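You operate a simulated robot arm through the tools that you are given. There is no shell and no other tool. Be economical: measure what you need, move in short steps, check, and stop when the job is done.

You are at the controls of a simulated robot arm. One attempt, no reset.

Task
Open the washer door, put the grey cloth in the washer drum, then shut the door. Take the white cloth on the top of the sideboard and put it away on the middle of the side counter. Put the teal bowl on the worktop by the fridge. Take the boiled egg and put it in the green pet bowl. Put the glass on the top of the larder unit away on the lowest white shelf. Put the egg cup in the purple bowl. Any order will do. Set down upright: glass, egg cup.

It is judged by the outcome, as a careful person would: the job done as asked, and still so three seconds after it is handed in. It fails if anything else is knocked over, pushed out of place, dropped, spilled or broken. Flat cloth is picked up by pressing the open fingertips on it (5 to 10 N) and closing them slowly along it; thin cloth reads only 2 to 8 mm in the jaws.

Robot
A 7-joint arm with a two-finger parallel gripper on a trunk, on a base that drives. Base frame: it is fixed to the floor where the robot stands at the start and does not move with it; the origin is under the middle of the robot, x ahead of it, y to its left, z up. Lengths are in mm, angles in degrees, forces in N, time in s.
With the tool pointing down near the work surface it reaches from about 100 to 560 mm from the robot's upright axis, wherever it stands. Its first joint turns from -166.0 to 166.0 degrees. Places, roughly: boiled egg (5x5x6 cm) [-2700, -2500, 500]; egg cup (6x6x6 cm) [-3200, -2700, 500]; glass (7x8x10 cm) [-3700, -2600, 900]; green pet bowl (15x15x5 cm) [-2200, -2300, 900]; grey cloth (12x10x6 cm) [-1900, -1300, 800]; lowest white shelf (23x108 cm) [180, -880, 1260]; middle of the side counter [-4200, -200, 900]; purple bowl (15x15x6 cm) [-3800, -2700, 500]; teal bowl (14x14x7 cm) [-2400, -2200, 500]; washer door [500, -200, 400]; washer drum (15x26 cm) [720, -80, 260]; white cloth (11x9x6 cm) [-2500, -2200, 900]; worktop by the fridge (25x57 cm) [-1180, 820, 920]. Payload 1.57 kg.
Tool frame: the origin (TCP) lies between the finger pads and is the grasp point; the fingertips stand 30 mm ahead of it; z points along the fingers, y is the line along which they close. Largest opening 80 mm; finger width 17, thickness 12; the body of the gripper, 40 by 82 mm, starts 80 mm behind the TCP.
Orientation is that of the tool frame in the base frame, as a unit quaternion [w, x, y, z]. With the fingers straight down and closing along the base's y, the tool's x points along the base's -x, its y along +y and its z along -z.

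Tools
- The arm moves only by the tool apply_moves. Its argument "rows" is one flat list of numbers, 7 for each row, row after row: the shift along the tool's x, y, z in m, then the turn, a rotation vector about the tool's x, y, z in degrees, then the closure in counts, from 0 (fully open) to 255 (shut). In form: [x, y, z, ax, ay, az, claw, x, y, z, ax, ay, az, claw, ...]. A call has 1 to 12 rows; each row is the pose to reach, as a shift and turn from the pose commanded when the call began, along the tool's axes at that moment. A row lasts 0.2 s, in which the tool goes at most 50 mm and 8.6 degrees; a call with a longer step from one row to the next is refused whole, and so is a gripper value outside its range. Where a pose cannot be reached the arm comes as near as it can. A force on the tool above 40 N (or 10 N above the force at the start of the call, whichever is more), or a blocked arm, ends the call early, and 0.2 s more pass. The fingers move at their own pace (about 72 mm/s each) and stop on an object; they squeeze with about 43 N. The grip force told is the motor's: it shows also when the fingers shut on nothing. Time passes only in rows, and 0.2 s behind the last, so rows that repeat a pose let the fingers close. It gives the time, the measured TCP pose, the force on the tool (base axes), the opening and the grip force at its end, in the units of the frame above (readings bear some noise), with the torque about the TCP (base axes, N m) and any sound that the robot's microphone picked up.
- Cameras (640 x 400 px; columns grow to the right, rows downward): "scene" is now at [-12.8, 81.3, 1571.7]; the picture's right is [-0.65, -0.76, 0.00], its down [-0.40, 0.34, -0.85] and it looks along [0.65, -0.55, -0.52] (base axes); focal length 214 px, centre (320, 200). "wrist" rides on the gripper at [72, -7, -122] in the tool frame; the picture's right is [0.09, 1.00, 0.00], its down [-0.84, 0.08, -0.54] and it looks along [-0.54, 0.05, 0.84] (tool axes); focal length 238 px, centre (320, 200). There is no depth. A picture from a camera that has moved, and an enlarged one, comes with that camera's place and axes in the base frame and with its lens.
- get_image(camera): a new picture of that camera. The clock stands still meanwhile.
- raise_lower(by): slides the trunk up (or, below 0, down) by that many mm; the arm and the scene camera ride with it, the base frame stays. It gives what a move gives, with no picture.
- base_move(legs): drives the robot by 1 to 6 legs, each [ahead, left, turn to the left] in mm, mm and degrees, along the robot's own axes; the way and the turn of a leg run together, so that a leg with both is an arc; at most 1500 mm and 180 degrees a leg. The arm and the cameras ride along, it lands a little off, and it stops where it bumps. It gives what a move gives.
- head_to(pan, tilt): turns the head with the scene camera to pan (to the left, within 86 degrees either way) and tilt (down, from -29 to 69), counted from straight ahead of the robot. It gives what a move gives.
- inspect(camera, box): a new picture of the part [left, top, right, bottom] of that camera's present view, enlarged. The clock stands still meanwhile.
- finish_job(): hands the job in; it is judged then, once.

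Work in short steps. Places have to be worked out from the pictures, the camera data and where the tool is seen: move nearer, look again, correct. Check each grasp and each placing, and mend what went wrong. You have 207 turns and 200 pictures in all, those below and enlarged ones among them. Open the gripper and draw the arm clear of the work before you hand the job in, unless the task says otherwise; then end with one line.

The tools are called after "Call:" by a JSON object that holds its "op" and its "data". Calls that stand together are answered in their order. apply_moves: Moves the arm, as the interface text tells. Its arguments: {"type":"object","properties":{"rows":{"type":"array","items":{"type":"number"}}},"required":["rows"]} The other tools are called the same way: raise_lower (by) slides the trunk up or down; base_move (legs) drives the base; head_to (pan, tilt) turns the head that bears the scene camera; get_image (camera) takes a picture; inspect (camera, box) takes an enlarged picture of a part of a camera's view; finish_job () hands the job in.

At the start:

```text
time: 0.0
ee_pos: [322.6, -240.7, 1486.6]
tool_rot: [0.001, 0.0, 1.0, -0.001]
force: [-0.4, 0.2, -0.3]
moment: [0.01, -0.01, 0.01]
opening: 80.3
grasp_force: 0.1
trunk travel left (down, up): [-367.0, 113.0]
robot x, y, heading: [-0.2, 1.1, -0.1]
head pan, tilt: [-40.3, 31.6]
```

scene: 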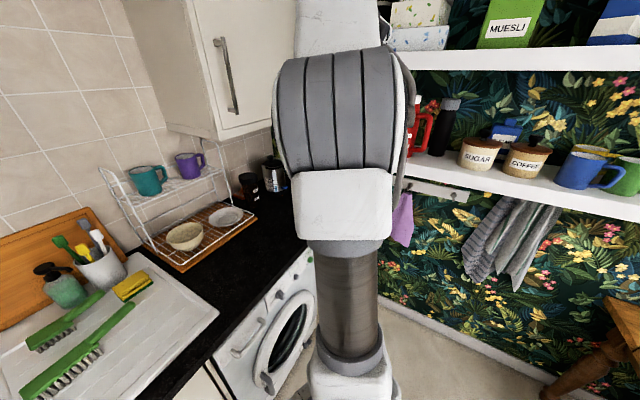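
wrist: 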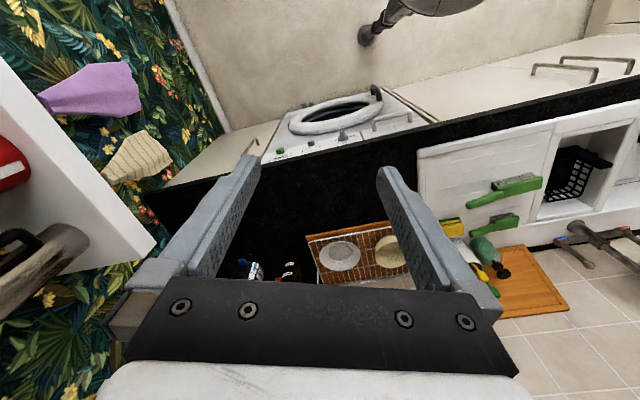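

I'll begin by looking around, starting with the washer ahead.

Call:
{"op": "head_to", "data": {"pan": 0, "tilt": 45}}

Call:
{"op": "get_image", "data": {"camera": "scene"}}

Call:
{"op": "head_to", "data": {"pan": 86, "tilt": 30}}

Call:
{"op": "get_image", "data": {"camera": "scene"}}

Call:
{"op": "head_to", "data": {"pan": -86, "tilt": 30}}

Call:
{"op": "get_image", "data": {"camera": "scene"}}

```text
time: 1.1
ee_pos: [323.7, -242.7, 1485.7]
tool_rot: [0.0, 0.001, 1.0, -0.001]
force: [-0.1, 0.2, -0.4]
moment: [0.0, 0.0, 0.0]
opening: 80.0
grasp_force: 0.0
trunk travel left (down, up): [-367.0, 113.0]
robot x, y, heading: [-3.9, -0.3, -0.0]
head pan, tilt: [0.0, 45.0]
```

```text
197 pictures are left
camera scene: at [0.1, 139.3, 1551.7], right [0.0, -1.0, 0.0], down [-0.71, 0.0, -0.71], along [0.71, 0.0, -0.71], focal length 214 px, centre (320, 200)
```

scene: 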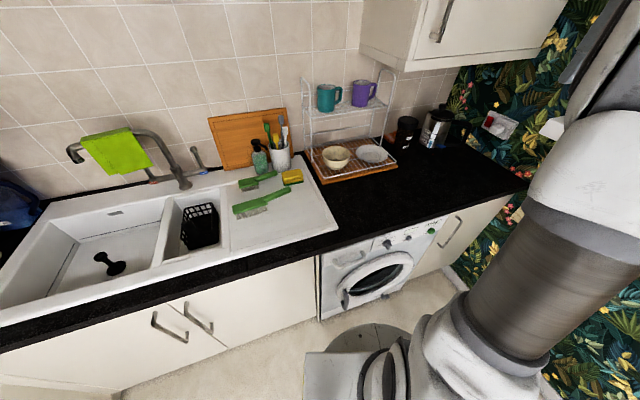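

```text
time: 2.7
ee_pos: [322.5, -241.7, 1485.7]
tool_rot: [0.0, 0.0, 1.0, -0.002]
force: [0.2, 1.0, -0.3]
moment: [-0.02, -0.03, 0.04]
opening: 79.9
grasp_force: 0.1
trunk travel left (down, up): [-367.0, 113.0]
robot x, y, heading: [-1.2, 0.1, -0.0]
head pan, tilt: [85.9, 30.0]
```

```text
196 pictures are left
camera scene: at [-74.7, 229.6, 1574.3], right [1.0, -0.07, 0.0], down [-0.04, -0.5, -0.87], along [0.06, 0.86, -0.5], focal length 214 px, centre (320, 200)
```

scene: 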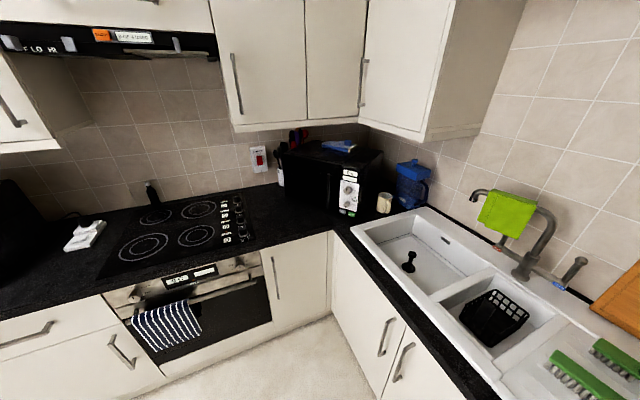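

```text
time: 5.3
ee_pos: [322.7, -242.9, 1485.5]
tool_rot: [0.0, 0.0, 1.0, -0.001]
force: [-0.5, -0.3, 0.7]
moment: [0.04, 0.02, -0.01]
opening: 80.1
grasp_force: 0.0
trunk travel left (down, up): [-367.0, 113.0]
robot x, y, heading: [0.5, 2.2, -0.0]
head pan, tilt: [-85.9, 30.0]
```

```text
195 pictures are left
camera scene: at [-74.8, 49.2, 1574.3], right [-1.0, -0.07, 0.0], down [-0.04, 0.5, -0.87], along [0.06, -0.86, -0.5], focal length 214 px, centre (320, 200)
```

scene: 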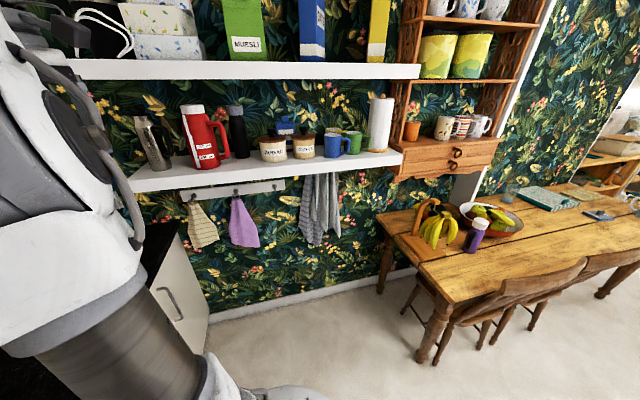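

Let me look closely at the washer door with the head ahead and down.

Call:
{"op": "head_to", "data": {"pan": -15, "tilt": 55}}

Call:
{"op": "get_image", "data": {"camera": "scene"}}

Call:
{"op": "inspect", "data": {"camera": "scene", "box": [240, 140, 440, 265]}}

```text
time: 6.7
ee_pos: [324.0, -240.9, 1486.1]
tool_rot: [0.001, 0.0, 1.0, 0.0]
force: [0.3, 0.4, -0.2]
moment: [0.01, -0.03, 0.0]
opening: 80.1
grasp_force: 0.1
trunk travel left (down, up): [-367.0, 113.0]
robot x, y, heading: [0.3, -3.8, -0.1]
head pan, tilt: [-15.0, 55.0]
```

```text
194 pictures are left
camera scene: at [-11.6, 120.7, 1538.2], right [-0.26, -0.97, 0.0], down [-0.79, 0.21, -0.57], along [0.55, -0.15, -0.82], focal length 214 px, centre (320, 200)
```

scene: 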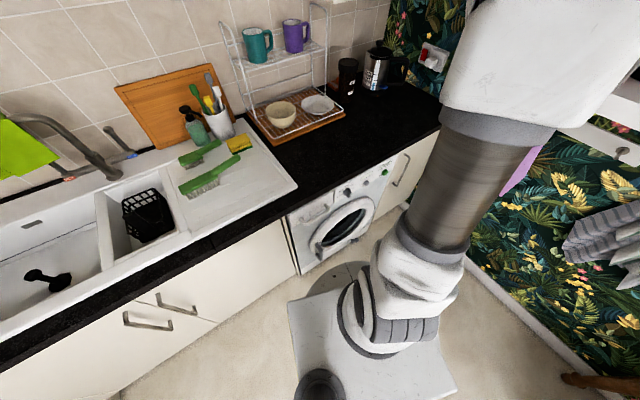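

```text
3.20 times, centred on (340, 202) of scene
camera zoom: at [-11.6, 120.7, 1538.2], right [-0.26, -0.97, 0.0], down [-0.79, 0.21, -0.57], along [0.55, -0.15, -0.82], focal length 686 px, centre (256, 192)
```

zoom: 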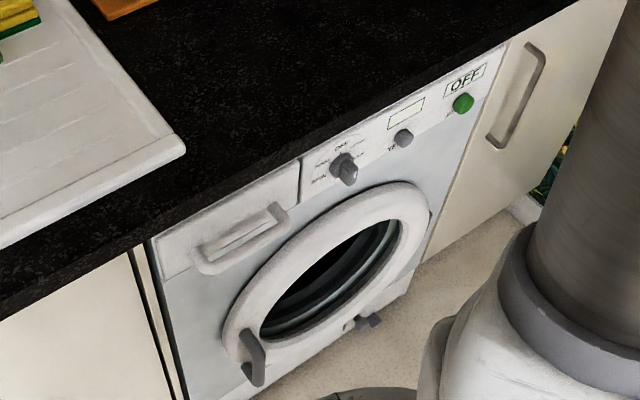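

The door looks ajar, hinged on the right with its handle on the left. I'll back off a bit for room and lower the trunk, then look with the wrist camera.

Call:
{"op": "base_move", "data": {"legs": [[-200, 100, 0]]}}

Call:
{"op": "raise_lower", "data": {"by": -360}}

Call:
{"op": "head_to", "data": {"pan": -10, "tilt": 45}}

Call:
{"op": "get_image", "data": {"camera": "scene"}}

Call:
{"op": "get_image", "data": {"camera": "wrist"}}

```text
time: 8.6
ee_pos: [128.1, -141.4, 1486.3]
tool_rot: [0.001, 0.001, 1.0, -0.001]
force: [-0.6, 0.1, 0.7]
moment: [0.0, -0.02, 0.04]
opening: 80.2
grasp_force: 0.1
trunk travel left (down, up): [-367.0, 113.0]
robot x, y, heading: [-196.1, 101.2, 0.1]
head pan, tilt: [-15.0, 55.0]
```

```text
time: 12.1
ee_pos: [127.8, -140.9, 1125.8]
tool_rot: [0.0, 0.001, 1.0, -0.001]
force: [-0.2, 0.0, 0.4]
moment: [0.03, -0.02, -0.01]
opening: 79.9
grasp_force: 0.0
trunk travel left (down, up): [-7.0, 473.0]
robot x, y, heading: [-191.0, 101.4, -0.2]
head pan, tilt: [-15.0, 55.0]
```

```text
time: 12.8
ee_pos: [126.9, -142.4, 1126.1]
tool_rot: [0.0, 0.001, 1.0, 0.0]
force: [-0.5, 1.0, 0.7]
moment: [-0.02, 0.0, 0.0]
opening: 80.1
grasp_force: 0.1
trunk travel left (down, up): [-7.0, 473.0]
robot x, y, heading: [-199.4, 102.0, 0.1]
head pan, tilt: [-10.0, 45.0]
```

```text
192 pictures are left
camera scene: at [-195.8, 226.2, 1191.6], right [-0.18, -0.98, 0.0], down [-0.7, 0.12, -0.71], along [0.7, -0.12, -0.71], focal length 214 px, centre (320, 200)
```

scene: 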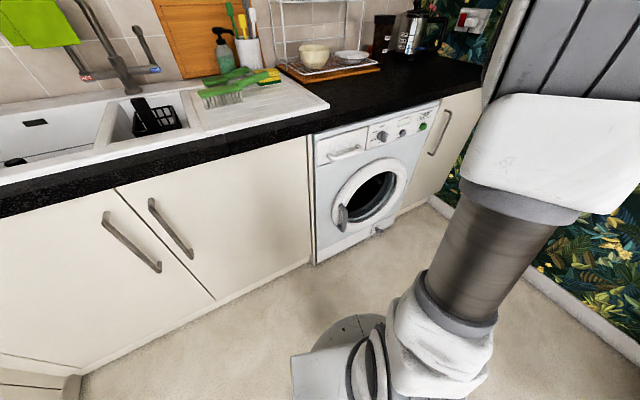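

```text
191 pictures are left
camera wrist: at [55.4, -147.7, 1249.0], right [-0.09, 1.0, 0.0], down [0.84, 0.08, 0.54], along [0.54, 0.05, -0.84], focal length 238 px, centre (320, 200)
```

wrist: 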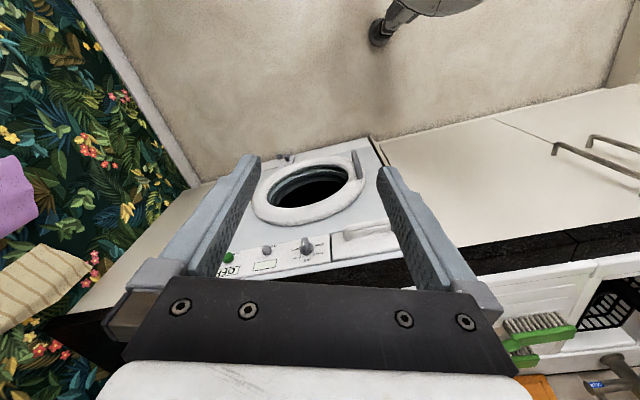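

Call:
{"op": "inspect", "data": {"camera": "scene", "box": [300, 90, 460, 270]}}

Call:
{"op": "inspect", "data": {"camera": "wrist", "box": [220, 120, 420, 280]}}

```text
2.22 times, centred on (380, 180) of scene
camera zoom: at [-195.8, 226.2, 1191.6], right [-0.18, -0.98, 0.0], down [-0.7, 0.12, -0.71], along [0.7, -0.12, -0.71], focal length 477 px, centre (187, 244)
```

zoom: 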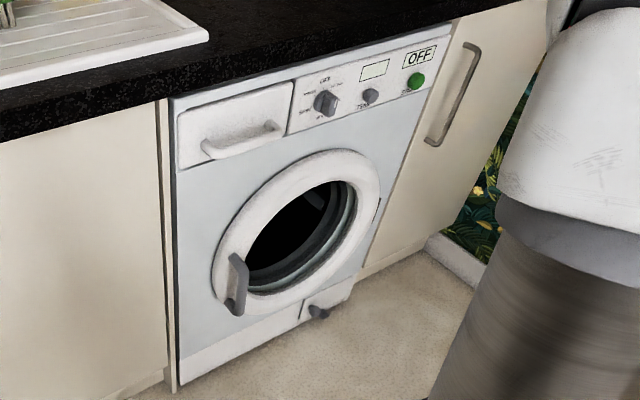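

```text
2.50 times, centred on (320, 200) of wrist
camera zoom: at [55.4, -147.7, 1249.0], right [-0.09, 1.0, 0.0], down [0.84, 0.08, 0.54], along [0.54, 0.05, -0.84], focal length 596 px, centre (320, 200)
```

zoom: 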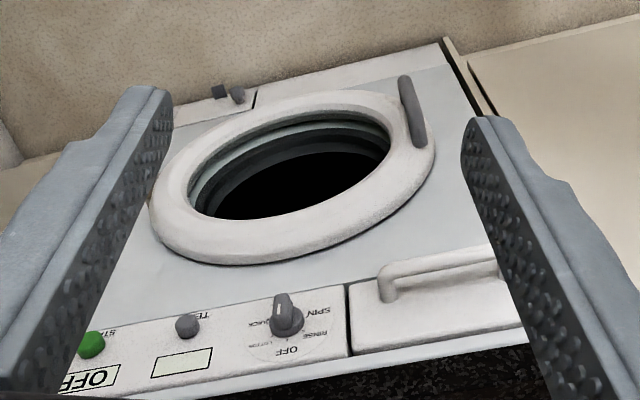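

The whole room is rotated about 17° relative to my frame; the washer door is shut, with the handle around (398, 16, 455). I'll square up to the washer, and check the picture again.

Call:
{"op": "base_move", "data": {"legs": [[0, 0, 17]]}}

Call:
{"op": "head_to", "data": {"pan": -20, "tilt": 40}}

Call:
{"op": "get_image", "data": {"camera": "scene"}}

```text
time: 14.4
ee_pos: [184.9, -35.2, 1125.5]
tool_rot: [0.0, -0.148, 0.989, -0.001]
force: [-0.4, 0.3, 0.8]
moment: [0.02, -0.02, 0.01]
opening: 79.9
grasp_force: 0.2
trunk travel left (down, up): [-7.0, 473.0]
robot x, y, heading: [-199.4, 101.3, 17.0]
head pan, tilt: [-10.0, 45.0]
```

```text
time: 15.2
ee_pos: [183.6, -35.3, 1125.7]
tool_rot: [0.001, -0.147, 0.989, 0.0]
force: [-0.6, 0.1, 0.4]
moment: [0.03, 0.03, -0.02]
opening: 80.0
grasp_force: 0.1
trunk travel left (down, up): [-7.0, 473.0]
robot x, y, heading: [-193.7, 98.9, 16.8]
head pan, tilt: [-20.0, 40.0]
```

```text
188 pictures are left
camera scene: at [-228.6, 206.5, 1198.9], right [-0.05, -1.0, 0.0], down [-0.64, 0.03, -0.77], along [0.76, -0.04, -0.64], focal length 214 px, centre (320, 200)
```

scene: 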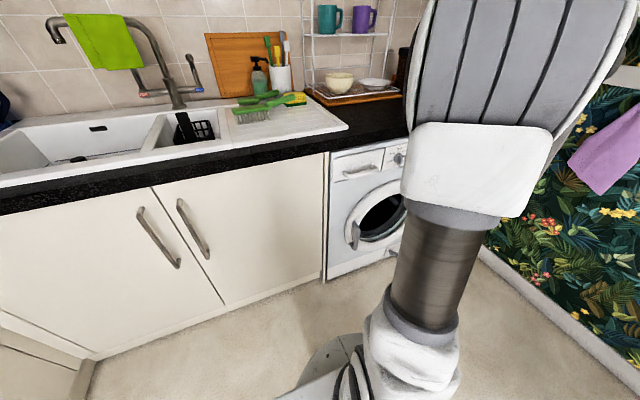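

The handle estimate holds at (398, 15, 457). I'll swing the tool to horizontal (pointing at the washer) while lowering it.

Call:
{"op": "apply_moves", "data": {"rows": [0, 0, 0.035, 0, -8, 0, 0, 0, 0, 0.07, 0, -16, 0, 0, 0, 0, 0.105, 0, -24, 0, 0, 0, 0, 0.14, 0, -32, 0, 0, 0, 0, 0.175, 0, -40, 0, 0, 0, 0, 0.21, 0, -48, 0, 0, 0, 0, 0.245, 0, -56, 0, 0, 0, 0, 0.28, 0, -64, 0, 0, 0, 0, 0.315, 0, -72, 0, 0, 0, 0, 0.35, 0, -80, 0, 0, 0, 0, 0.385, 0, -88, 0, 0, 0, 0, 0.42, 0, -90, 0, 0]}}

Call:
{"op": "get_image", "data": {"camera": "wrist"}}

Call:
{"op": "get_image", "data": {"camera": "scene"}}

```text
time: 17.8
ee_pos: [191.8, -49.8, 717.1]
tool_rot: [0.686, -0.079, 0.718, 0.093]
force: [-0.9, 2.1, 0.4]
moment: [-0.06, 0.1, -0.14]
opening: 79.9
grasp_force: 0.2
out of reach, approached as far as the arm can: row 10, 11, 12
trunk travel left (down, up): [-7.0, 473.0]
robot x, y, heading: [-194.9, 103.2, 16.7]
head pan, tilt: [-20.0, 40.0]
```

```text
187 pictures are left
camera wrist: at [71.5, -84.7, 650.9], right [-0.24, 0.97, -0.07], down [-0.5, -0.07, 0.86], along [0.83, 0.24, 0.5], focal length 238 px, centre (320, 200)
```

wrist: 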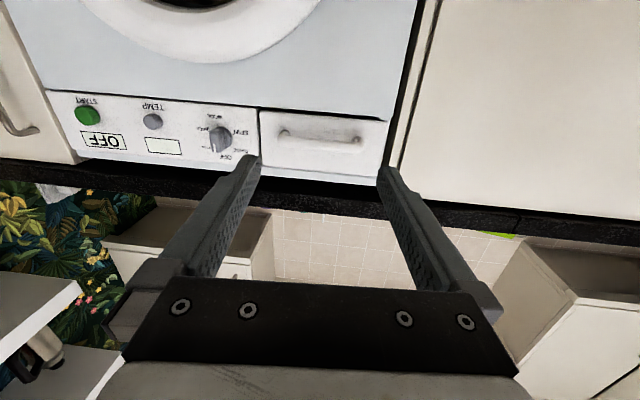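

```text
186 pictures are left
camera scene: at [-228.7, 206.6, 1198.9], right [-0.05, -1.0, 0.0], down [-0.64, 0.03, -0.77], along [0.77, -0.04, -0.64], focal length 214 px, centre (320, 200)
```

scene: 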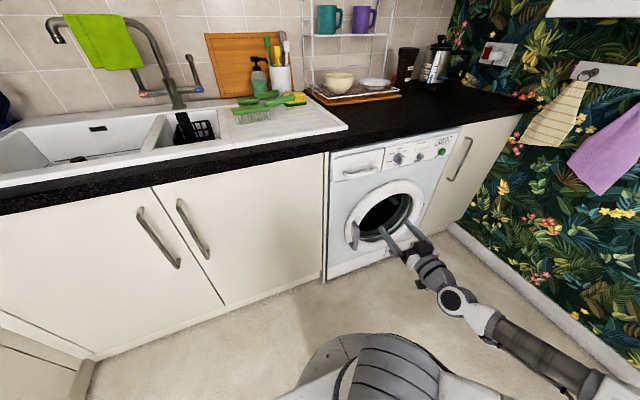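

The tool is horizontal and facing the washer. I'll lower it towards handle height, and check.

Call:
{"op": "apply_moves", "data": {"rows": [0.045, 0, 0.0, 0, 0, 0, 0, 0.09, 0, 0.0, 0, 0, 0, 0, 0.135, 0, 0.0, 0, 0, 0, 0, 0.18, 0, 0.0, 0, 0, 0, 0, 0.22, 0, 0.0, 0, 0, 0, 0, 0.257, 0, 0.0, 0, 0, 0, 0]}}

Call:
{"op": "get_image", "data": {"camera": "wrist"}}

Call:
{"op": "get_image", "data": {"camera": "scene"}}

```text
time: 19.2
ee_pos: [200.9, -79.0, 562.3]
tool_rot: [0.688, -0.096, 0.714, 0.086]
force: [-0.2, -0.4, 0.0]
moment: [0.05, -0.03, 0.01]
opening: 80.0
grasp_force: 0.0
out of reach, approached as far as the arm can: row 4, 5, 6
trunk travel left (down, up): [-7.0, 473.0]
robot x, y, heading: [-197.2, 103.2, 16.9]
head pan, tilt: [-20.0, 40.0]
```

```text
185 pictures are left
camera wrist: at [81.2, -117.6, 497.0], right [-0.26, 0.96, -0.1], down [-0.51, -0.05, 0.86], along [0.82, 0.27, 0.51], focal length 238 px, centre (320, 200)
```

wrist: 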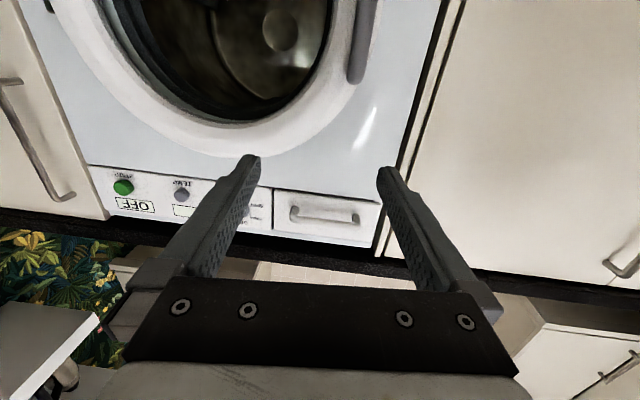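

```text
184 pictures are left
camera scene: at [-228.6, 206.4, 1198.9], right [-0.05, -1.0, 0.0], down [-0.64, 0.03, -0.77], along [0.77, -0.04, -0.64], focal length 214 px, centre (320, 200)
```

scene: 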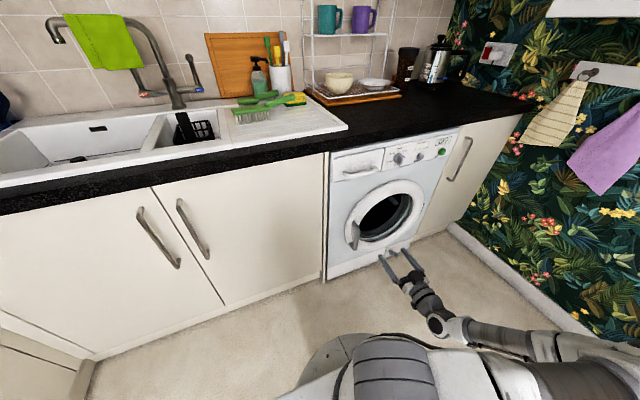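

The arm is folded near its limit; reaching out a bit should ease that. Step forward-left and down.

Call:
{"op": "apply_moves", "data": {"rows": [0.0, 0.02, 0.035, 0, 0, 0, 0, 0.0, 0.036, 0.065, 0, 0, 0, 0, 0.035, 0.036, 0.065, 0, 0, 0, 0, 0.07, 0.036, 0.065, 0, 0, 0, 0, 0.105, 0.036, 0.065, 0, 0, 0, 0]}}

Call:
{"op": "get_image", "data": {"camera": "wrist"}}

```text
time: 20.4
ee_pos: [265.9, -42.6, 557.8]
tool_rot: [0.688, -0.096, 0.714, 0.086]
force: [0.0, 0.5, -0.8]
moment: [-0.02, 0.01, -0.02]
opening: 80.2
grasp_force: 0.0
out of reach, approached as far as the arm can: row 2, 3, 4, 5
trunk travel left (down, up): [-7.0, 473.0]
robot x, y, heading: [-194.3, 102.9, 16.8]
head pan, tilt: [-20.0, 40.0]
```

```text
183 pictures are left
camera wrist: at [147.5, -82.0, 492.0], right [-0.26, 0.96, -0.1], down [-0.51, -0.05, 0.86], along [0.82, 0.27, 0.51], focal length 238 px, centre (320, 200)
```

wrist: 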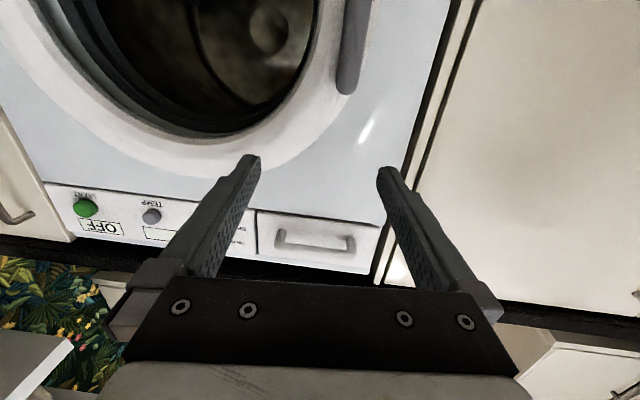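

Horizontal and low is out of reach; a downward pitch of 45° should work for gripping the vertical bar. I'll pitch the tool down.

Call:
{"op": "apply_moves", "data": {"rows": [0, 0, 0, 0, 8, 0, 0, 0, 0, 0, 0, 16, 0, 0, 0, 0, 0, 0, 24, 0, 0, 0, 0, 0, 0, 32, 0, 0, 0, 0, 0, 0, 40, 0, 0, 0, 0, 0, 0, 45, 0, 0]}}

Call:
{"op": "get_image", "data": {"camera": "wrist"}}

Call:
{"op": "get_image", "data": {"camera": "scene"}}

```text
time: 21.8
ee_pos: [265.9, -42.5, 555.6]
tool_rot: [0.362, -0.121, 0.923, 0.041]
force: [-0.5, -0.5, -0.5]
moment: [-0.01, -0.02, -0.01]
opening: 80.1
grasp_force: 0.2
trunk travel left (down, up): [-7.0, 473.0]
robot x, y, heading: [-195.5, 102.0, 16.7]
head pan, tilt: [-20.0, 40.0]
```

```text
182 pictures are left
camera wrist: at [136.6, -82.7, 597.6], right [-0.32, 0.95, -0.07], down [0.22, 0.15, 0.97], along [0.92, 0.29, -0.25], focal length 238 px, centre (320, 200)
```

wrist: 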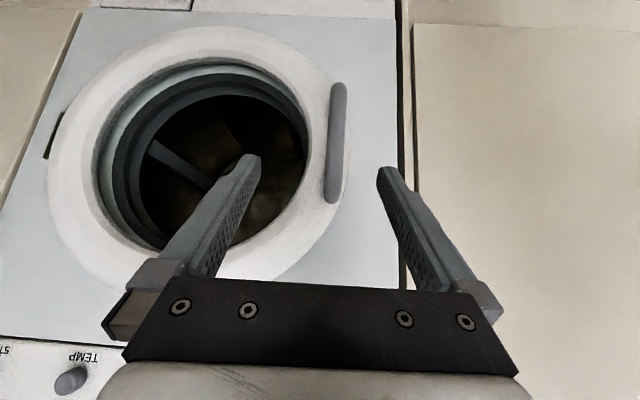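

```text
181 pictures are left
camera scene: at [-228.7, 206.3, 1198.9], right [-0.05, -1.0, 0.0], down [-0.64, 0.03, -0.77], along [0.77, -0.04, -0.64], focal length 214 px, centre (320, 200)
```

scene: 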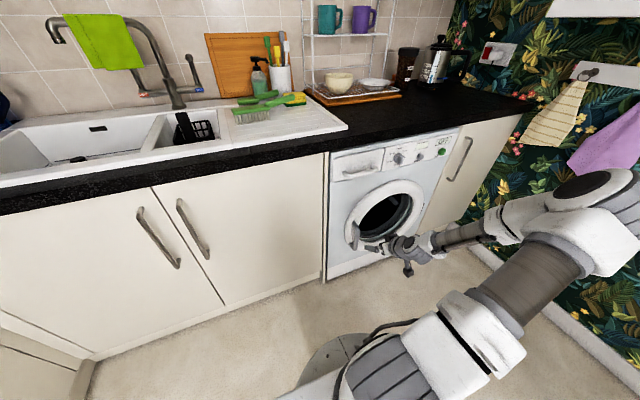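

The handle midpoint is near (393, 13, 450). I'll line up laterally and advance part of the way.

Call:
{"op": "apply_moves", "data": {"rows": [-0.014, 0.011, 0.03, 0, 0, 0, 0, -0.028, 0.022, 0.06, 0, 0, 0, 0, -0.028, 0.022, 0.1, 0, 0, 0, 0, -0.028, 0.022, 0.12, 0, 0, 0, 0]}}

Call:
{"op": "get_image", "data": {"camera": "wrist"}}

Call:
{"op": "inspect", "data": {"camera": "scene", "box": [310, 160, 470, 280]}}

```text
time: 22.8
ee_pos: [361.1, 4.2, 487.5]
tool_rot: [0.362, -0.121, 0.923, 0.042]
force: [0.5, -0.3, 0.7]
moment: [-0.01, 0.0, 0.0]
opening: 80.2
grasp_force: 0.1
trunk travel left (down, up): [-7.0, 473.0]
robot x, y, heading: [-195.0, 103.8, 16.6]
head pan, tilt: [-20.0, 40.0]
```

```text
180 pictures are left
camera wrist: at [230.2, -36.4, 529.0], right [-0.32, 0.95, -0.07], down [0.21, 0.15, 0.97], along [0.92, 0.29, -0.25], focal length 238 px, centre (320, 200)
```

wrist: 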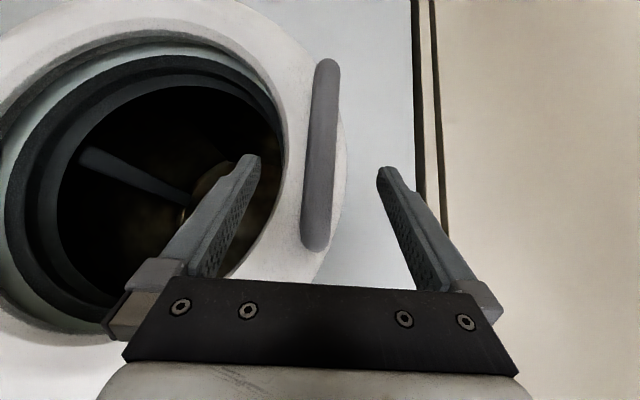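

```text
3.33 times, centred on (390, 220) of scene
camera zoom: at [-228.7, 206.4, 1198.9], right [-0.05, -1.0, 0.0], down [-0.64, 0.03, -0.77], along [0.77, -0.04, -0.64], focal length 715 px, centre (87, 133)
```

zoom: 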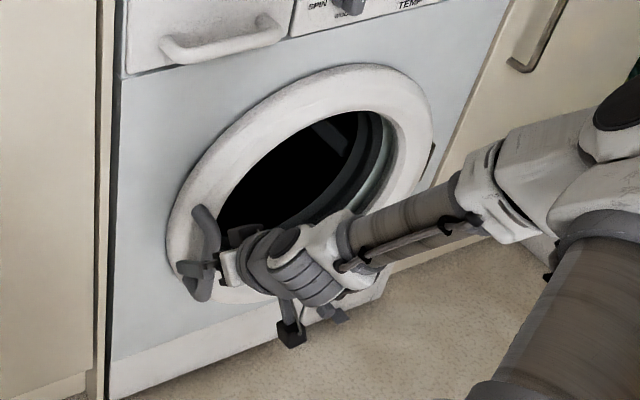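

The bar sits centred between the fingertips. Advance 40 mm and close.

Call:
{"op": "apply_moves", "data": {"rows": [0, 0, 0.025, 0, 0, 0, 0, 0, 0, 0.042, 0, 0, 0, 0, 0, 0, 0.042, 0, 0, 0, 255, 0, 0, 0.042, 0, 0, 0, 255, 0, 0, 0.042, 0, 0, 0, 255, 0, 0, 0.042, 0, 0, 0, 255]}}

Call:
{"op": "get_image", "data": {"camera": "wrist"}}

```text
time: 24.2
ee_pos: [387.8, 10.4, 456.2]
tool_rot: [0.363, -0.12, 0.923, 0.042]
force: [2.6, -2.7, -2.2]
moment: [0.6, 0.02, 0.07]
opening: 22.1
grasp_force: 34.5
trunk travel left (down, up): [-7.0, 473.0]
robot x, y, heading: [-197.2, 102.3, 17.1]
head pan, tilt: [-20.0, 40.0]
```

```text
178 pictures are left
camera wrist: at [257.1, -29.6, 498.0], right [-0.32, 0.95, -0.07], down [0.22, 0.15, 0.97], along [0.92, 0.29, -0.25], focal length 238 px, centre (320, 200)
```

wrist: 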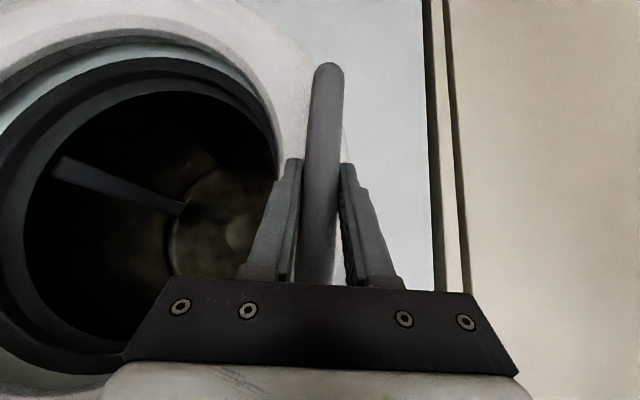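

Handle gripped (22 mm). Hinge works out near (550, -361), radius about 405. I'll pull along that arc by 15°, turning the tool with the door.

Call:
{"op": "apply_moves", "data": {"rows": [0.0127, -0.003, -0.012, -1.7, 0, -1.8, 255, 0.0255, -0.0064, -0.0235, -3.4, 0, -3.7, 255, 0.038, -0.011, -0.035, -5.1, 0, -5.5, 255, 0.0506, -0.0157, -0.0465, -6.8, 0, -7.3, 255, 0.063, -0.022, -0.0577, -8.5, 0, -9.1, 255, 0.075, -0.028, -0.0688, -10.2, 0, -11, 255]}}

Call:
{"op": "get_image", "data": {"camera": "wrist"}}

Call:
{"op": "get_image", "data": {"camera": "scene"}}

```text
time: 25.6
ee_pos: [301.3, -47.9, 456.3]
tool_rot: [0.357, -0.238, 0.9, 0.081]
force: [25.7, -29.0, -1.1]
moment: [1.03, -0.2, -0.04]
opening: 21.9
grasp_force: 35.1
trunk travel left (down, up): [-7.0, 473.0]
robot x, y, heading: [-190.4, 100.9, 17.0]
head pan, tilt: [-20.0, 40.0]
```

```text
177 pictures are left
camera wrist: at [185.6, -119.1, 497.7], right [-0.54, 0.84, -0.09], down [0.16, 0.2, 0.96], along [0.82, 0.51, -0.25], focal length 238 px, centre (320, 200)
```

wrist: 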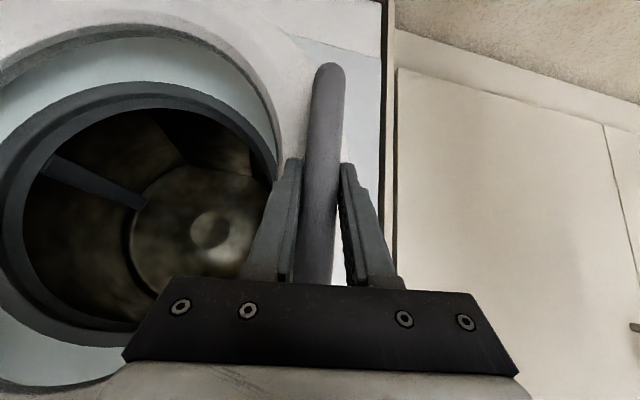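

```text
176 pictures are left
camera scene: at [-228.0, 205.8, 1198.9], right [-0.05, -1.0, 0.0], down [-0.64, 0.03, -0.77], along [0.76, -0.04, -0.64], focal length 214 px, centre (320, 200)
```

scene: 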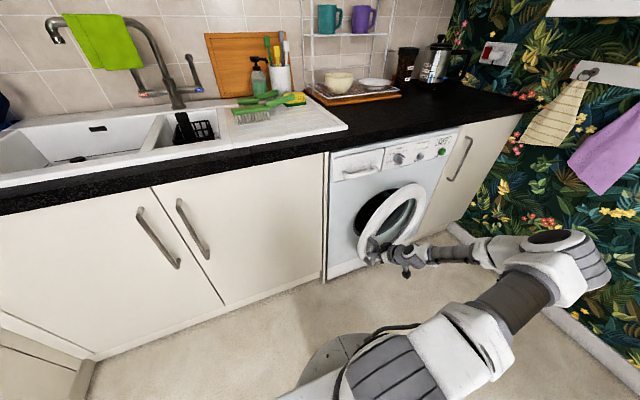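

The door swings. The side force shows the true radius is smaller (about 330), so I'll follow a tightened arc to about 43°.

Call:
{"op": "apply_moves", "data": {"rows": [0.0188, -0.0154, -0.017, -4.1, -0.1, -4.4, 255, 0.0388, -0.0258, -0.0351, -7.5, -0.3, -8.1, 255, 0.0579, -0.0386, -0.0524, -10.9, -0.4, -11.7, 255, 0.0761, -0.0536, -0.069, -14.3, -0.5, -15.4, 255, 0.0934, -0.0707, -0.0844, -17.7, -0.6, -19, 255]}}

Call:
{"op": "get_image", "data": {"camera": "scene"}}

```text
time: 26.6
ee_pos: [231.8, -126.1, 455.3]
tool_rot: [0.332, -0.399, 0.84, 0.16]
force: [-4.6, 3.6, 15.0]
moment: [-0.69, 0.17, -0.12]
opening: 21.7
grasp_force: 34.8
trunk travel left (down, up): [-7.0, 473.0]
robot x, y, heading: [-194.5, 101.2, 17.2]
head pan, tilt: [-20.0, 40.0]
stopped in row 5: the force on the tool passed its limit at 51 N (the readings are from after the stop); the commanded pose is now the measured one
```

```text
175 pictures are left
camera scene: at [-229.9, 207.4, 1198.5], right [-0.05, -1.0, 0.0], down [-0.64, 0.03, -0.77], along [0.77, -0.04, -0.64], focal length 214 px, centre (320, 200)
```

scene: 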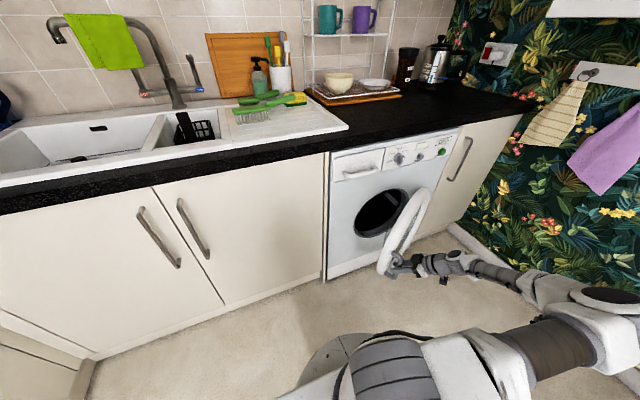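

Opened to roughly 35°. Continue the pull in smaller increments on a corrected arc.

Call:
{"op": "apply_moves", "data": {"rows": [0.0117, -0.0026, -0.011, -1.3, 0, -1.4, 255, 0.0234, -0.0052, -0.0221, -2.7, 0, -2.9, 255, 0.035, -0.009, -0.033, -4, 0, -4.3, 255, 0.0462, -0.0132, -0.0435, -5.4, 0, -5.8, 255, 0.0575, -0.0183, -0.054, -6.8, 0, -7.3, 255, 0.0684, -0.0238, -0.0644, -8.1, 0, -8.7, 255]}}

Call:
{"op": "get_image", "data": {"camera": "scene"}}

```text
time: 27.4
ee_pos: [207.8, -165.3, 455.1]
tool_rot: [0.323, -0.438, 0.82, 0.178]
force: [-7.3, 2.7, 14.9]
moment: [-0.95, 0.08, -0.16]
opening: 21.8
grasp_force: 35.5
trunk travel left (down, up): [-7.0, 473.0]
robot x, y, heading: [-194.8, 100.2, 17.0]
head pan, tilt: [-20.0, 40.0]
stopped in row 3: the force on the tool passed its limit at 42 N (the readings are from after the stop); the commanded pose is now the measured one
```

```text
174 pictures are left
camera scene: at [-230.2, 207.6, 1198.6], right [-0.05, -1.0, 0.0], down [-0.64, 0.03, -0.77], along [0.77, -0.04, -0.64], focal length 214 px, centre (320, 200)
```

scene: 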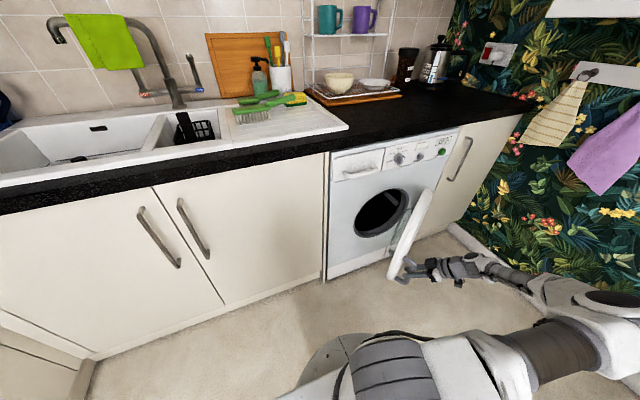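

Fitting the arc points gives hinge (576, -362), radius 417. Continue with that.

Call:
{"op": "apply_moves", "data": {"rows": [0.0128, -0.0025, -0.0121, -0.3, 0, -0.4, 255, 0.0257, -0.0053, -0.0242, -1.4, 0, -1.5, 255, 0.0385, -0.0092, -0.0365, -2.8, 0, -3, 255, 0.0514, -0.0136, -0.0486, -4.2, 0, -4.4, 255, 0.064, -0.019, -0.0606, -5.7, 0, -6, 255, 0.0766, -0.0246, -0.0725, -7.2, 0, -7.6, 255, 0.089, -0.0315, -0.084, -8.8, 0, -9.3, 255, 0.1009, -0.0388, -0.0955, -10.3, 0, -10.9, 255, 0.1125, -0.047, -0.1066, -12, 0, -12.7, 255, 0.1242, -0.0558, -0.1177, -13.7, 0, -14.6, 255]}}

Call:
{"op": "get_image", "data": {"camera": "scene"}}

```text
time: 28.3
ee_pos: [182.4, -220.0, 453.6]
tool_rot: [0.316, -0.472, 0.8, 0.194]
force: [-7.9, 3.7, 15.9]
moment: [-1.13, -0.1, -0.2]
opening: 22.0
grasp_force: 34.8
trunk travel left (down, up): [-7.0, 473.0]
robot x, y, heading: [-199.5, 103.7, 16.8]
head pan, tilt: [-20.0, 40.0]
stopped in row 4: the force on the tool passed its limit at 42 N (the readings are from after the stop); the commanded pose is now the measured one
```

```text
173 pictures are left
camera scene: at [-230.5, 207.8, 1198.6], right [-0.05, -1.0, 0.0], down [-0.64, 0.03, -0.77], along [0.77, -0.04, -0.64], focal length 214 px, centre (320, 200)
```

scene: 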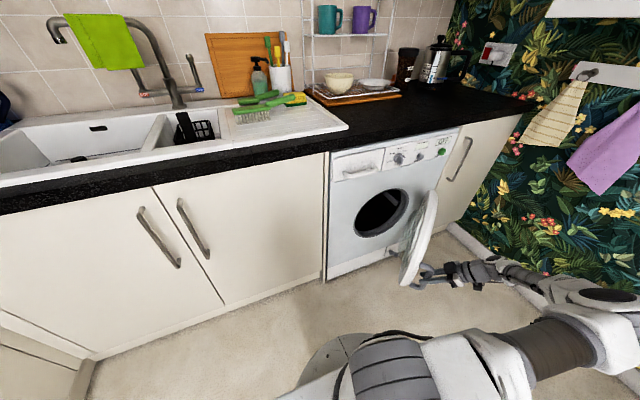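

Door about 50° open. I'll relax the grip briefly to shed stored force, regrip, and continue pulling.

Call:
{"op": "apply_moves", "data": {"rows": [0, 0, 0, 0, 0, 0, 150, 0, 0, 0, 0, 0, 0, 255, 0, 0, 0, 0, 0, 0, 255, 0.0125, -0.004, -0.012, -1.7, 0, -1.8, 255, 0.0249, -0.0082, -0.0238, -3.4, 0, -3.6, 255, 0.0375, -0.013, -0.036, -5.1, 0, -5.4, 255, 0.0502, -0.0183, -0.0479, -6.8, 0, -7.2, 255, 0.0625, -0.025, -0.0597, -8.5, 0, -9, 255, 0.0746, -0.0315, -0.0714, -10.2, 0, -10.8, 255, 0.0865, -0.0393, -0.083, -11.9, 0, -12.6, 255, 0.0982, -0.0475, -0.094, -13.6, 0, -14.4, 255]}}

Call:
{"op": "get_image", "data": {"camera": "scene"}}

```text
time: 29.9
ee_pos: [164.3, -279.2, 461.1]
tool_rot: [0.298, -0.536, 0.759, 0.217]
force: [7.2, -2.3, -18.1]
moment: [-0.58, -0.43, -0.19]
opening: 21.7
grasp_force: 34.8
out of reach, approached as far as the arm can: row 6, 7, 8
trunk travel left (down, up): [-7.0, 473.0]
robot x, y, heading: [-194.9, 100.1, 17.0]
head pan, tilt: [-20.0, 40.0]
stopped in row 8: the force on the tool passed its limit at 66 N (the readings are from after the stop); the commanded pose is now the measured one
```

```text
172 pictures are left
camera scene: at [-228.6, 206.2, 1199.2], right [-0.05, -1.0, 0.0], down [-0.64, 0.03, -0.77], along [0.76, -0.04, -0.64], focal length 214 px, centre (320, 200)
```

scene: 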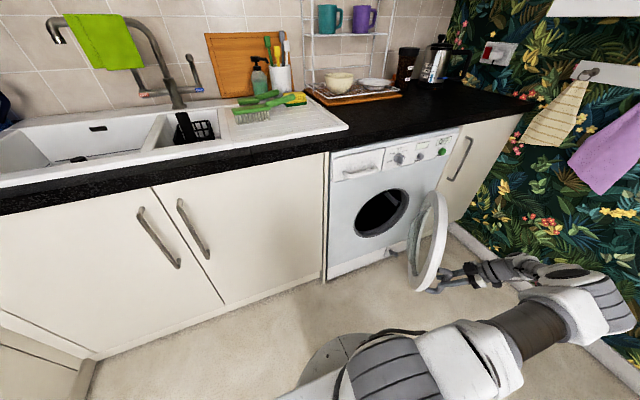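

About 60° open; the arm is at its limit here. I'll release, back out, and then push the door wider from its inner side.

Call:
{"op": "apply_moves", "data": {"rows": [0, 0, 0, 0, 0, 0, 0, 0, 0, 0, 0, 0, 0, 0, 0, 0, -0.03, 0, 0, 0, 0, 0, 0, -0.06, 0, 0, 0, 0, 0, 0, -0.1, 0, 0, 0, 0, 0, 0, -0.14, 0, 0, 0, 0]}}

Call:
{"op": "get_image", "data": {"camera": "wrist"}}

Call:
{"op": "inspect", "data": {"camera": "scene", "box": [320, 120, 560, 300]}}

```text
time: 31.3
ee_pos: [133.0, -369.0, 563.7]
tool_rot: [0.299, -0.537, 0.759, 0.217]
force: [1.0, 0.8, 0.6]
moment: [0.0, 0.05, -0.04]
opening: 80.0
grasp_force: 0.1
trunk travel left (down, up): [-7.0, 473.0]
robot x, y, heading: [-197.9, 103.9, 17.0]
head pan, tilt: [-20.0, 40.0]
```

```text
171 pictures are left
camera wrist: at [94.3, -499.8, 604.0], right [-0.96, 0.26, -0.05], down [0.01, 0.25, 0.97], along [0.27, 0.93, -0.24], focal length 238 px, centre (320, 200)
```

wrist: 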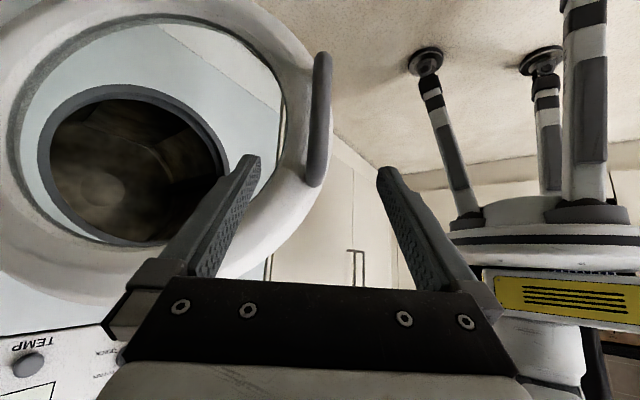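

```text
2.22 times, centred on (440, 210) of scene
camera zoom: at [-229.3, 206.9, 1198.9], right [-0.05, -1.0, 0.0], down [-0.64, 0.03, -0.77], along [0.77, -0.04, -0.64], focal length 477 px, centre (53, 178)
```

zoom: 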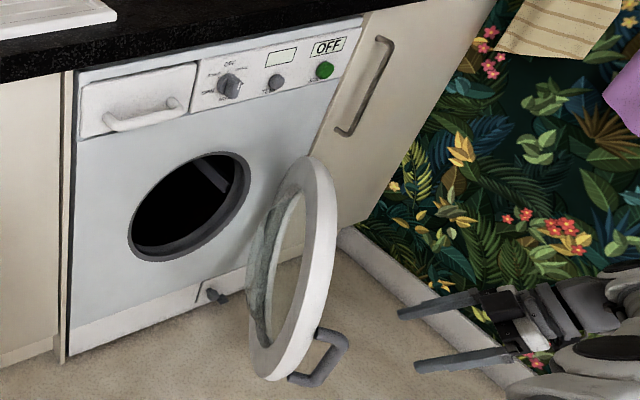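

Door is around 60° open. I'll lift the arm clear and turn the tool straight down, then reposition to push the door wider from inside.

Call:
{"op": "apply_moves", "data": {"rows": [-0.034, 0, -0.036, 0, 0, 0, 0, -0.068, 0, -0.072, 0, 0, 0, 0, -0.103, 0, -0.109, 0, 0, 0, 0, -0.137, 0, -0.146, 2.5, 4.9, 6.3, 255, -0.172, 0, -0.182, 5, 9.8, 12.5, 255, -0.172, 0, -0.182, 7.5, 14.7, 18.7, 255, -0.172, 0, -0.182, 10, 19.6, 25, 255, -0.172, 0, -0.182, 12.6, 24.5, 31.2, 255, -0.172, 0, -0.182, 15.1, 29.4, 37.5, 255, -0.172, 0, -0.182, 17.7, 34.3, 43.8, 255, -0.172, 0, -0.182, 20.6, 39.8, 50.8, 255]}}

Call:
{"op": "get_image", "data": {"camera": "scene"}}

```text
refused: row 3 steps farther than a row can; nothing moved
```

```text
169 pictures are left
camera scene: at [-229.3, 206.9, 1198.9], right [-0.05, -1.0, 0.0], down [-0.64, 0.03, -0.77], along [0.77, -0.04, -0.64], focal length 214 px, centre (320, 200)
```

scene: 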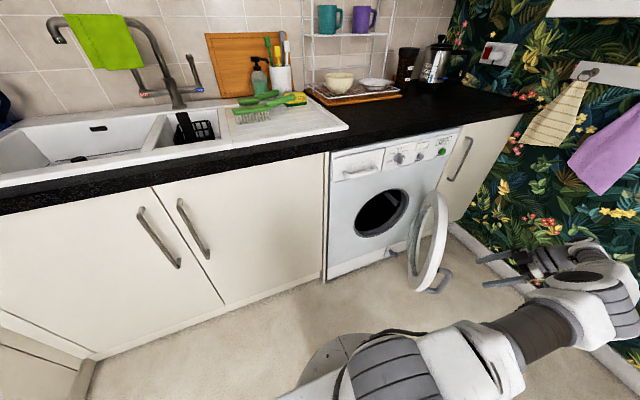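

Slightly smaller steps.

Call:
{"op": "apply_moves", "data": {"rows": [-0.032, 0, -0.034, 0, 0, 0, 0, -0.064, 0, -0.068, 0, 0, 0, 0, -0.096, 0, -0.102, 0, 0, 0, 0, -0.128, 0, -0.136, 2.5, 4.9, 6.3, 255, -0.16, 0, -0.17, 5, 9.8, 12.5, 255, -0.172, 0, -0.182, 7.5, 14.7, 18.7, 255, -0.172, 0, -0.182, 10, 19.6, 25, 255, -0.172, 0, -0.182, 12.6, 24.5, 31.2, 255, -0.172, 0, -0.182, 15.1, 29.4, 37.5, 255, -0.172, 0, -0.182, 17.7, 34.3, 43.8, 255, -0.172, 0, -0.182, 20.6, 39.8, 50.8, 255]}}

Call:
{"op": "get_image", "data": {"camera": "scene"}}

```text
refused: row 11 steps farther than a row can; nothing moved
```

```text
168 pictures are left
camera scene: at [-229.3, 206.9, 1198.9], right [-0.05, -1.0, 0.0], down [-0.64, 0.03, -0.77], along [0.77, -0.04, -0.64], focal length 214 px, centre (320, 200)
```

scene: 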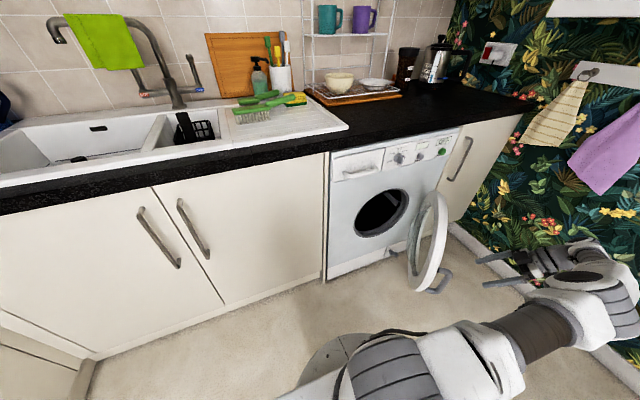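

Call:
{"op": "apply_moves", "data": {"rows": [-0.032, 0, -0.034, 0, 0, 0, 0, -0.064, 0, -0.068, 0, 0, 0, 0, -0.096, 0, -0.102, 0, 0, 0, 0, -0.128, 0, -0.136, 2.5, 4.9, 6.3, 255, -0.16, 0, -0.17, 5, 9.8, 12.5, 255, -0.172, 0, -0.182, 7.5, 14.7, 18.7, 255, -0.172, 0, -0.182, 10, 19.6, 25, 255, -0.172, 0, -0.182, 12.6, 24.5, 31.2, 255, -0.172, 0, -0.182, 15.1, 29.4, 37.5, 255, -0.172, 0, -0.182, 17.7, 34.3, 43.8, 255, -0.172, 0, -0.182, 20, 38.8, 49.4, 255]}}

```text
time: 33.7
ee_pos: [134.1, -369.5, 814.8]
tool_rot: [0.008, -0.16, 0.987, 0.007]
force: [1.0, -0.2, 0.9]
moment: [0.01, 0.01, 0.02]
opening: 0.1
grasp_force: 21.1
trunk travel left (down, up): [-7.0, 473.0]
robot x, y, heading: [-195.1, 103.0, 17.0]
head pan, tilt: [-20.0, 40.0]
```

Now carry it over to the left of the door, high, then lower with closed fingers.

Call:
{"op": "apply_moves", "data": {"rows": [-0.028, 0.034, 0, 0, 0, 0, 255, -0.057, 0.069, 0, 0, 0, 0, 255, -0.085, 0.103, 0, 0, 0, 0, 255, -0.113, 0.138, 0, 0, 0, 0, 255, -0.142, 0.172, 0, 0, 0, 0, 255, -0.17, 0.207, 0, 0, 0, 0, 255, -0.17, 0.207, 0.05, 0, 0, 0, 255, -0.17, 0.207, 0.1, 0, 0, 0, 255, -0.17, 0.207, 0.15, 0, 0, 0, 255, -0.17, 0.207, 0.2, 0, 0, 0, 255, -0.17, 0.207, 0.25, 0, 0, 0, 255, -0.17, 0.207, 0.3, 0, 0, 0, 255]}}

Call:
{"op": "get_image", "data": {"camera": "scene"}}

```text
time: 36.3
ee_pos: [234.6, -116.0, 519.3]
tool_rot: [0.008, -0.16, 0.987, 0.006]
force: [0.1, -0.2, 0.2]
moment: [0.01, 0.02, 0.0]
opening: 0.0
grasp_force: 21.6
trunk travel left (down, up): [-7.0, 473.0]
robot x, y, heading: [-195.1, 96.7, 17.2]
head pan, tilt: [-20.0, 40.0]
```

```text
167 pictures are left
camera scene: at [-229.5, 207.1, 1199.0], right [-0.05, -1.0, 0.0], down [-0.64, 0.03, -0.77], along [0.77, -0.04, -0.64], focal length 214 px, centre (320, 200)
```

scene: 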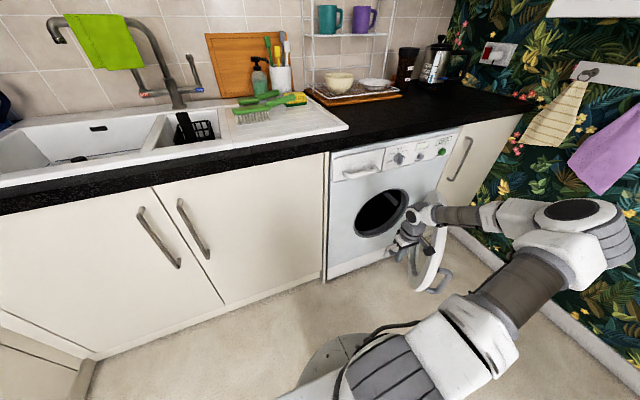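

Lower slightly and push the door to the right.

Call:
{"op": "apply_moves", "data": {"rows": [0, 0, 0.03, 0, 0, 0, 255, 0.015, -0.037, 0.03, 0, 0, 0, 255, 0.03, -0.075, 0.03, 0, 0, 0, 255, 0.045, -0.112, 0.03, 0, 0, 0, 255, 0.06, -0.15, 0.03, 0, 0, 0, 255, 0.075, -0.187, 0.03, 0, 0, 0, 255, 0.09, -0.225, 0.03, 0, 0, 0, 255]}}

Call:
{"op": "get_image", "data": {"camera": "scene"}}

```text
time: 37.9
ee_pos: [221.5, -354.7, 484.4]
tool_rot: [0.007, -0.161, 0.987, 0.007]
force: [0.7, -0.9, 0.1]
moment: [-0.02, -0.01, 0.03]
opening: 0.1
grasp_force: 21.9
trunk travel left (down, up): [-7.0, 473.0]
robot x, y, heading: [-195.3, 96.9, 17.0]
head pan, tilt: [-20.0, 40.0]
```

```text
166 pictures are left
camera scene: at [-229.4, 207.0, 1198.9], right [-0.05, -1.0, 0.0], down [-0.64, 0.03, -0.77], along [0.77, -0.04, -0.64], focal length 214 px, centre (320, 200)
```

scene: 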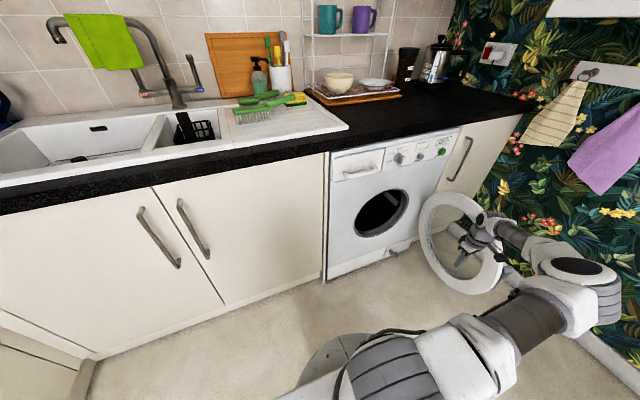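

Door is about 90° open. Push it a little further.

Call:
{"op": "apply_moves", "data": {"rows": [0.005, -0.04, 0, 0, 0, 0, 255, 0.01, -0.08, 0, 0, 0, 0, 255, 0.016, -0.12, 0, 0, 0, 0, 255]}}

Call:
{"op": "get_image", "data": {"camera": "scene"}}

```text
time: 38.7
ee_pos: [232.8, -414.7, 484.7]
tool_rot: [0.008, -0.161, 0.987, 0.007]
force: [-0.8, 0.3, 0.4]
moment: [0.03, 0.04, -0.05]
opening: 0.1
grasp_force: 21.2
out of reach, approached as far as the arm can: row 2, 3
trunk travel left (down, up): [-7.0, 473.0]
robot x, y, heading: [-191.2, 103.6, 17.0]
head pan, tilt: [-20.0, 40.0]
```

```text
165 pictures are left
camera scene: at [-229.4, 206.9, 1198.9], right [-0.05, -1.0, 0.0], down [-0.64, 0.03, -0.77], along [0.77, -0.04, -0.64], focal length 214 px, centre (320, 200)
```

scene: 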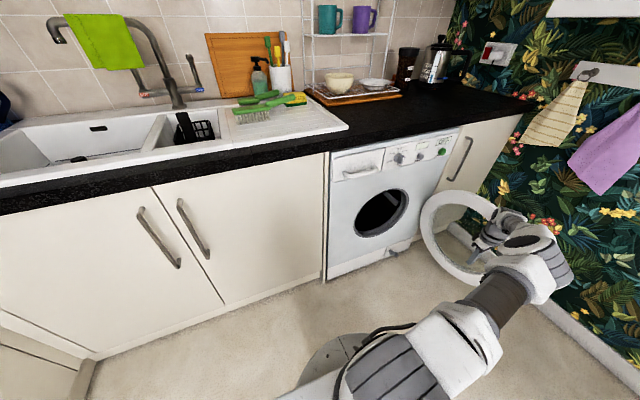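

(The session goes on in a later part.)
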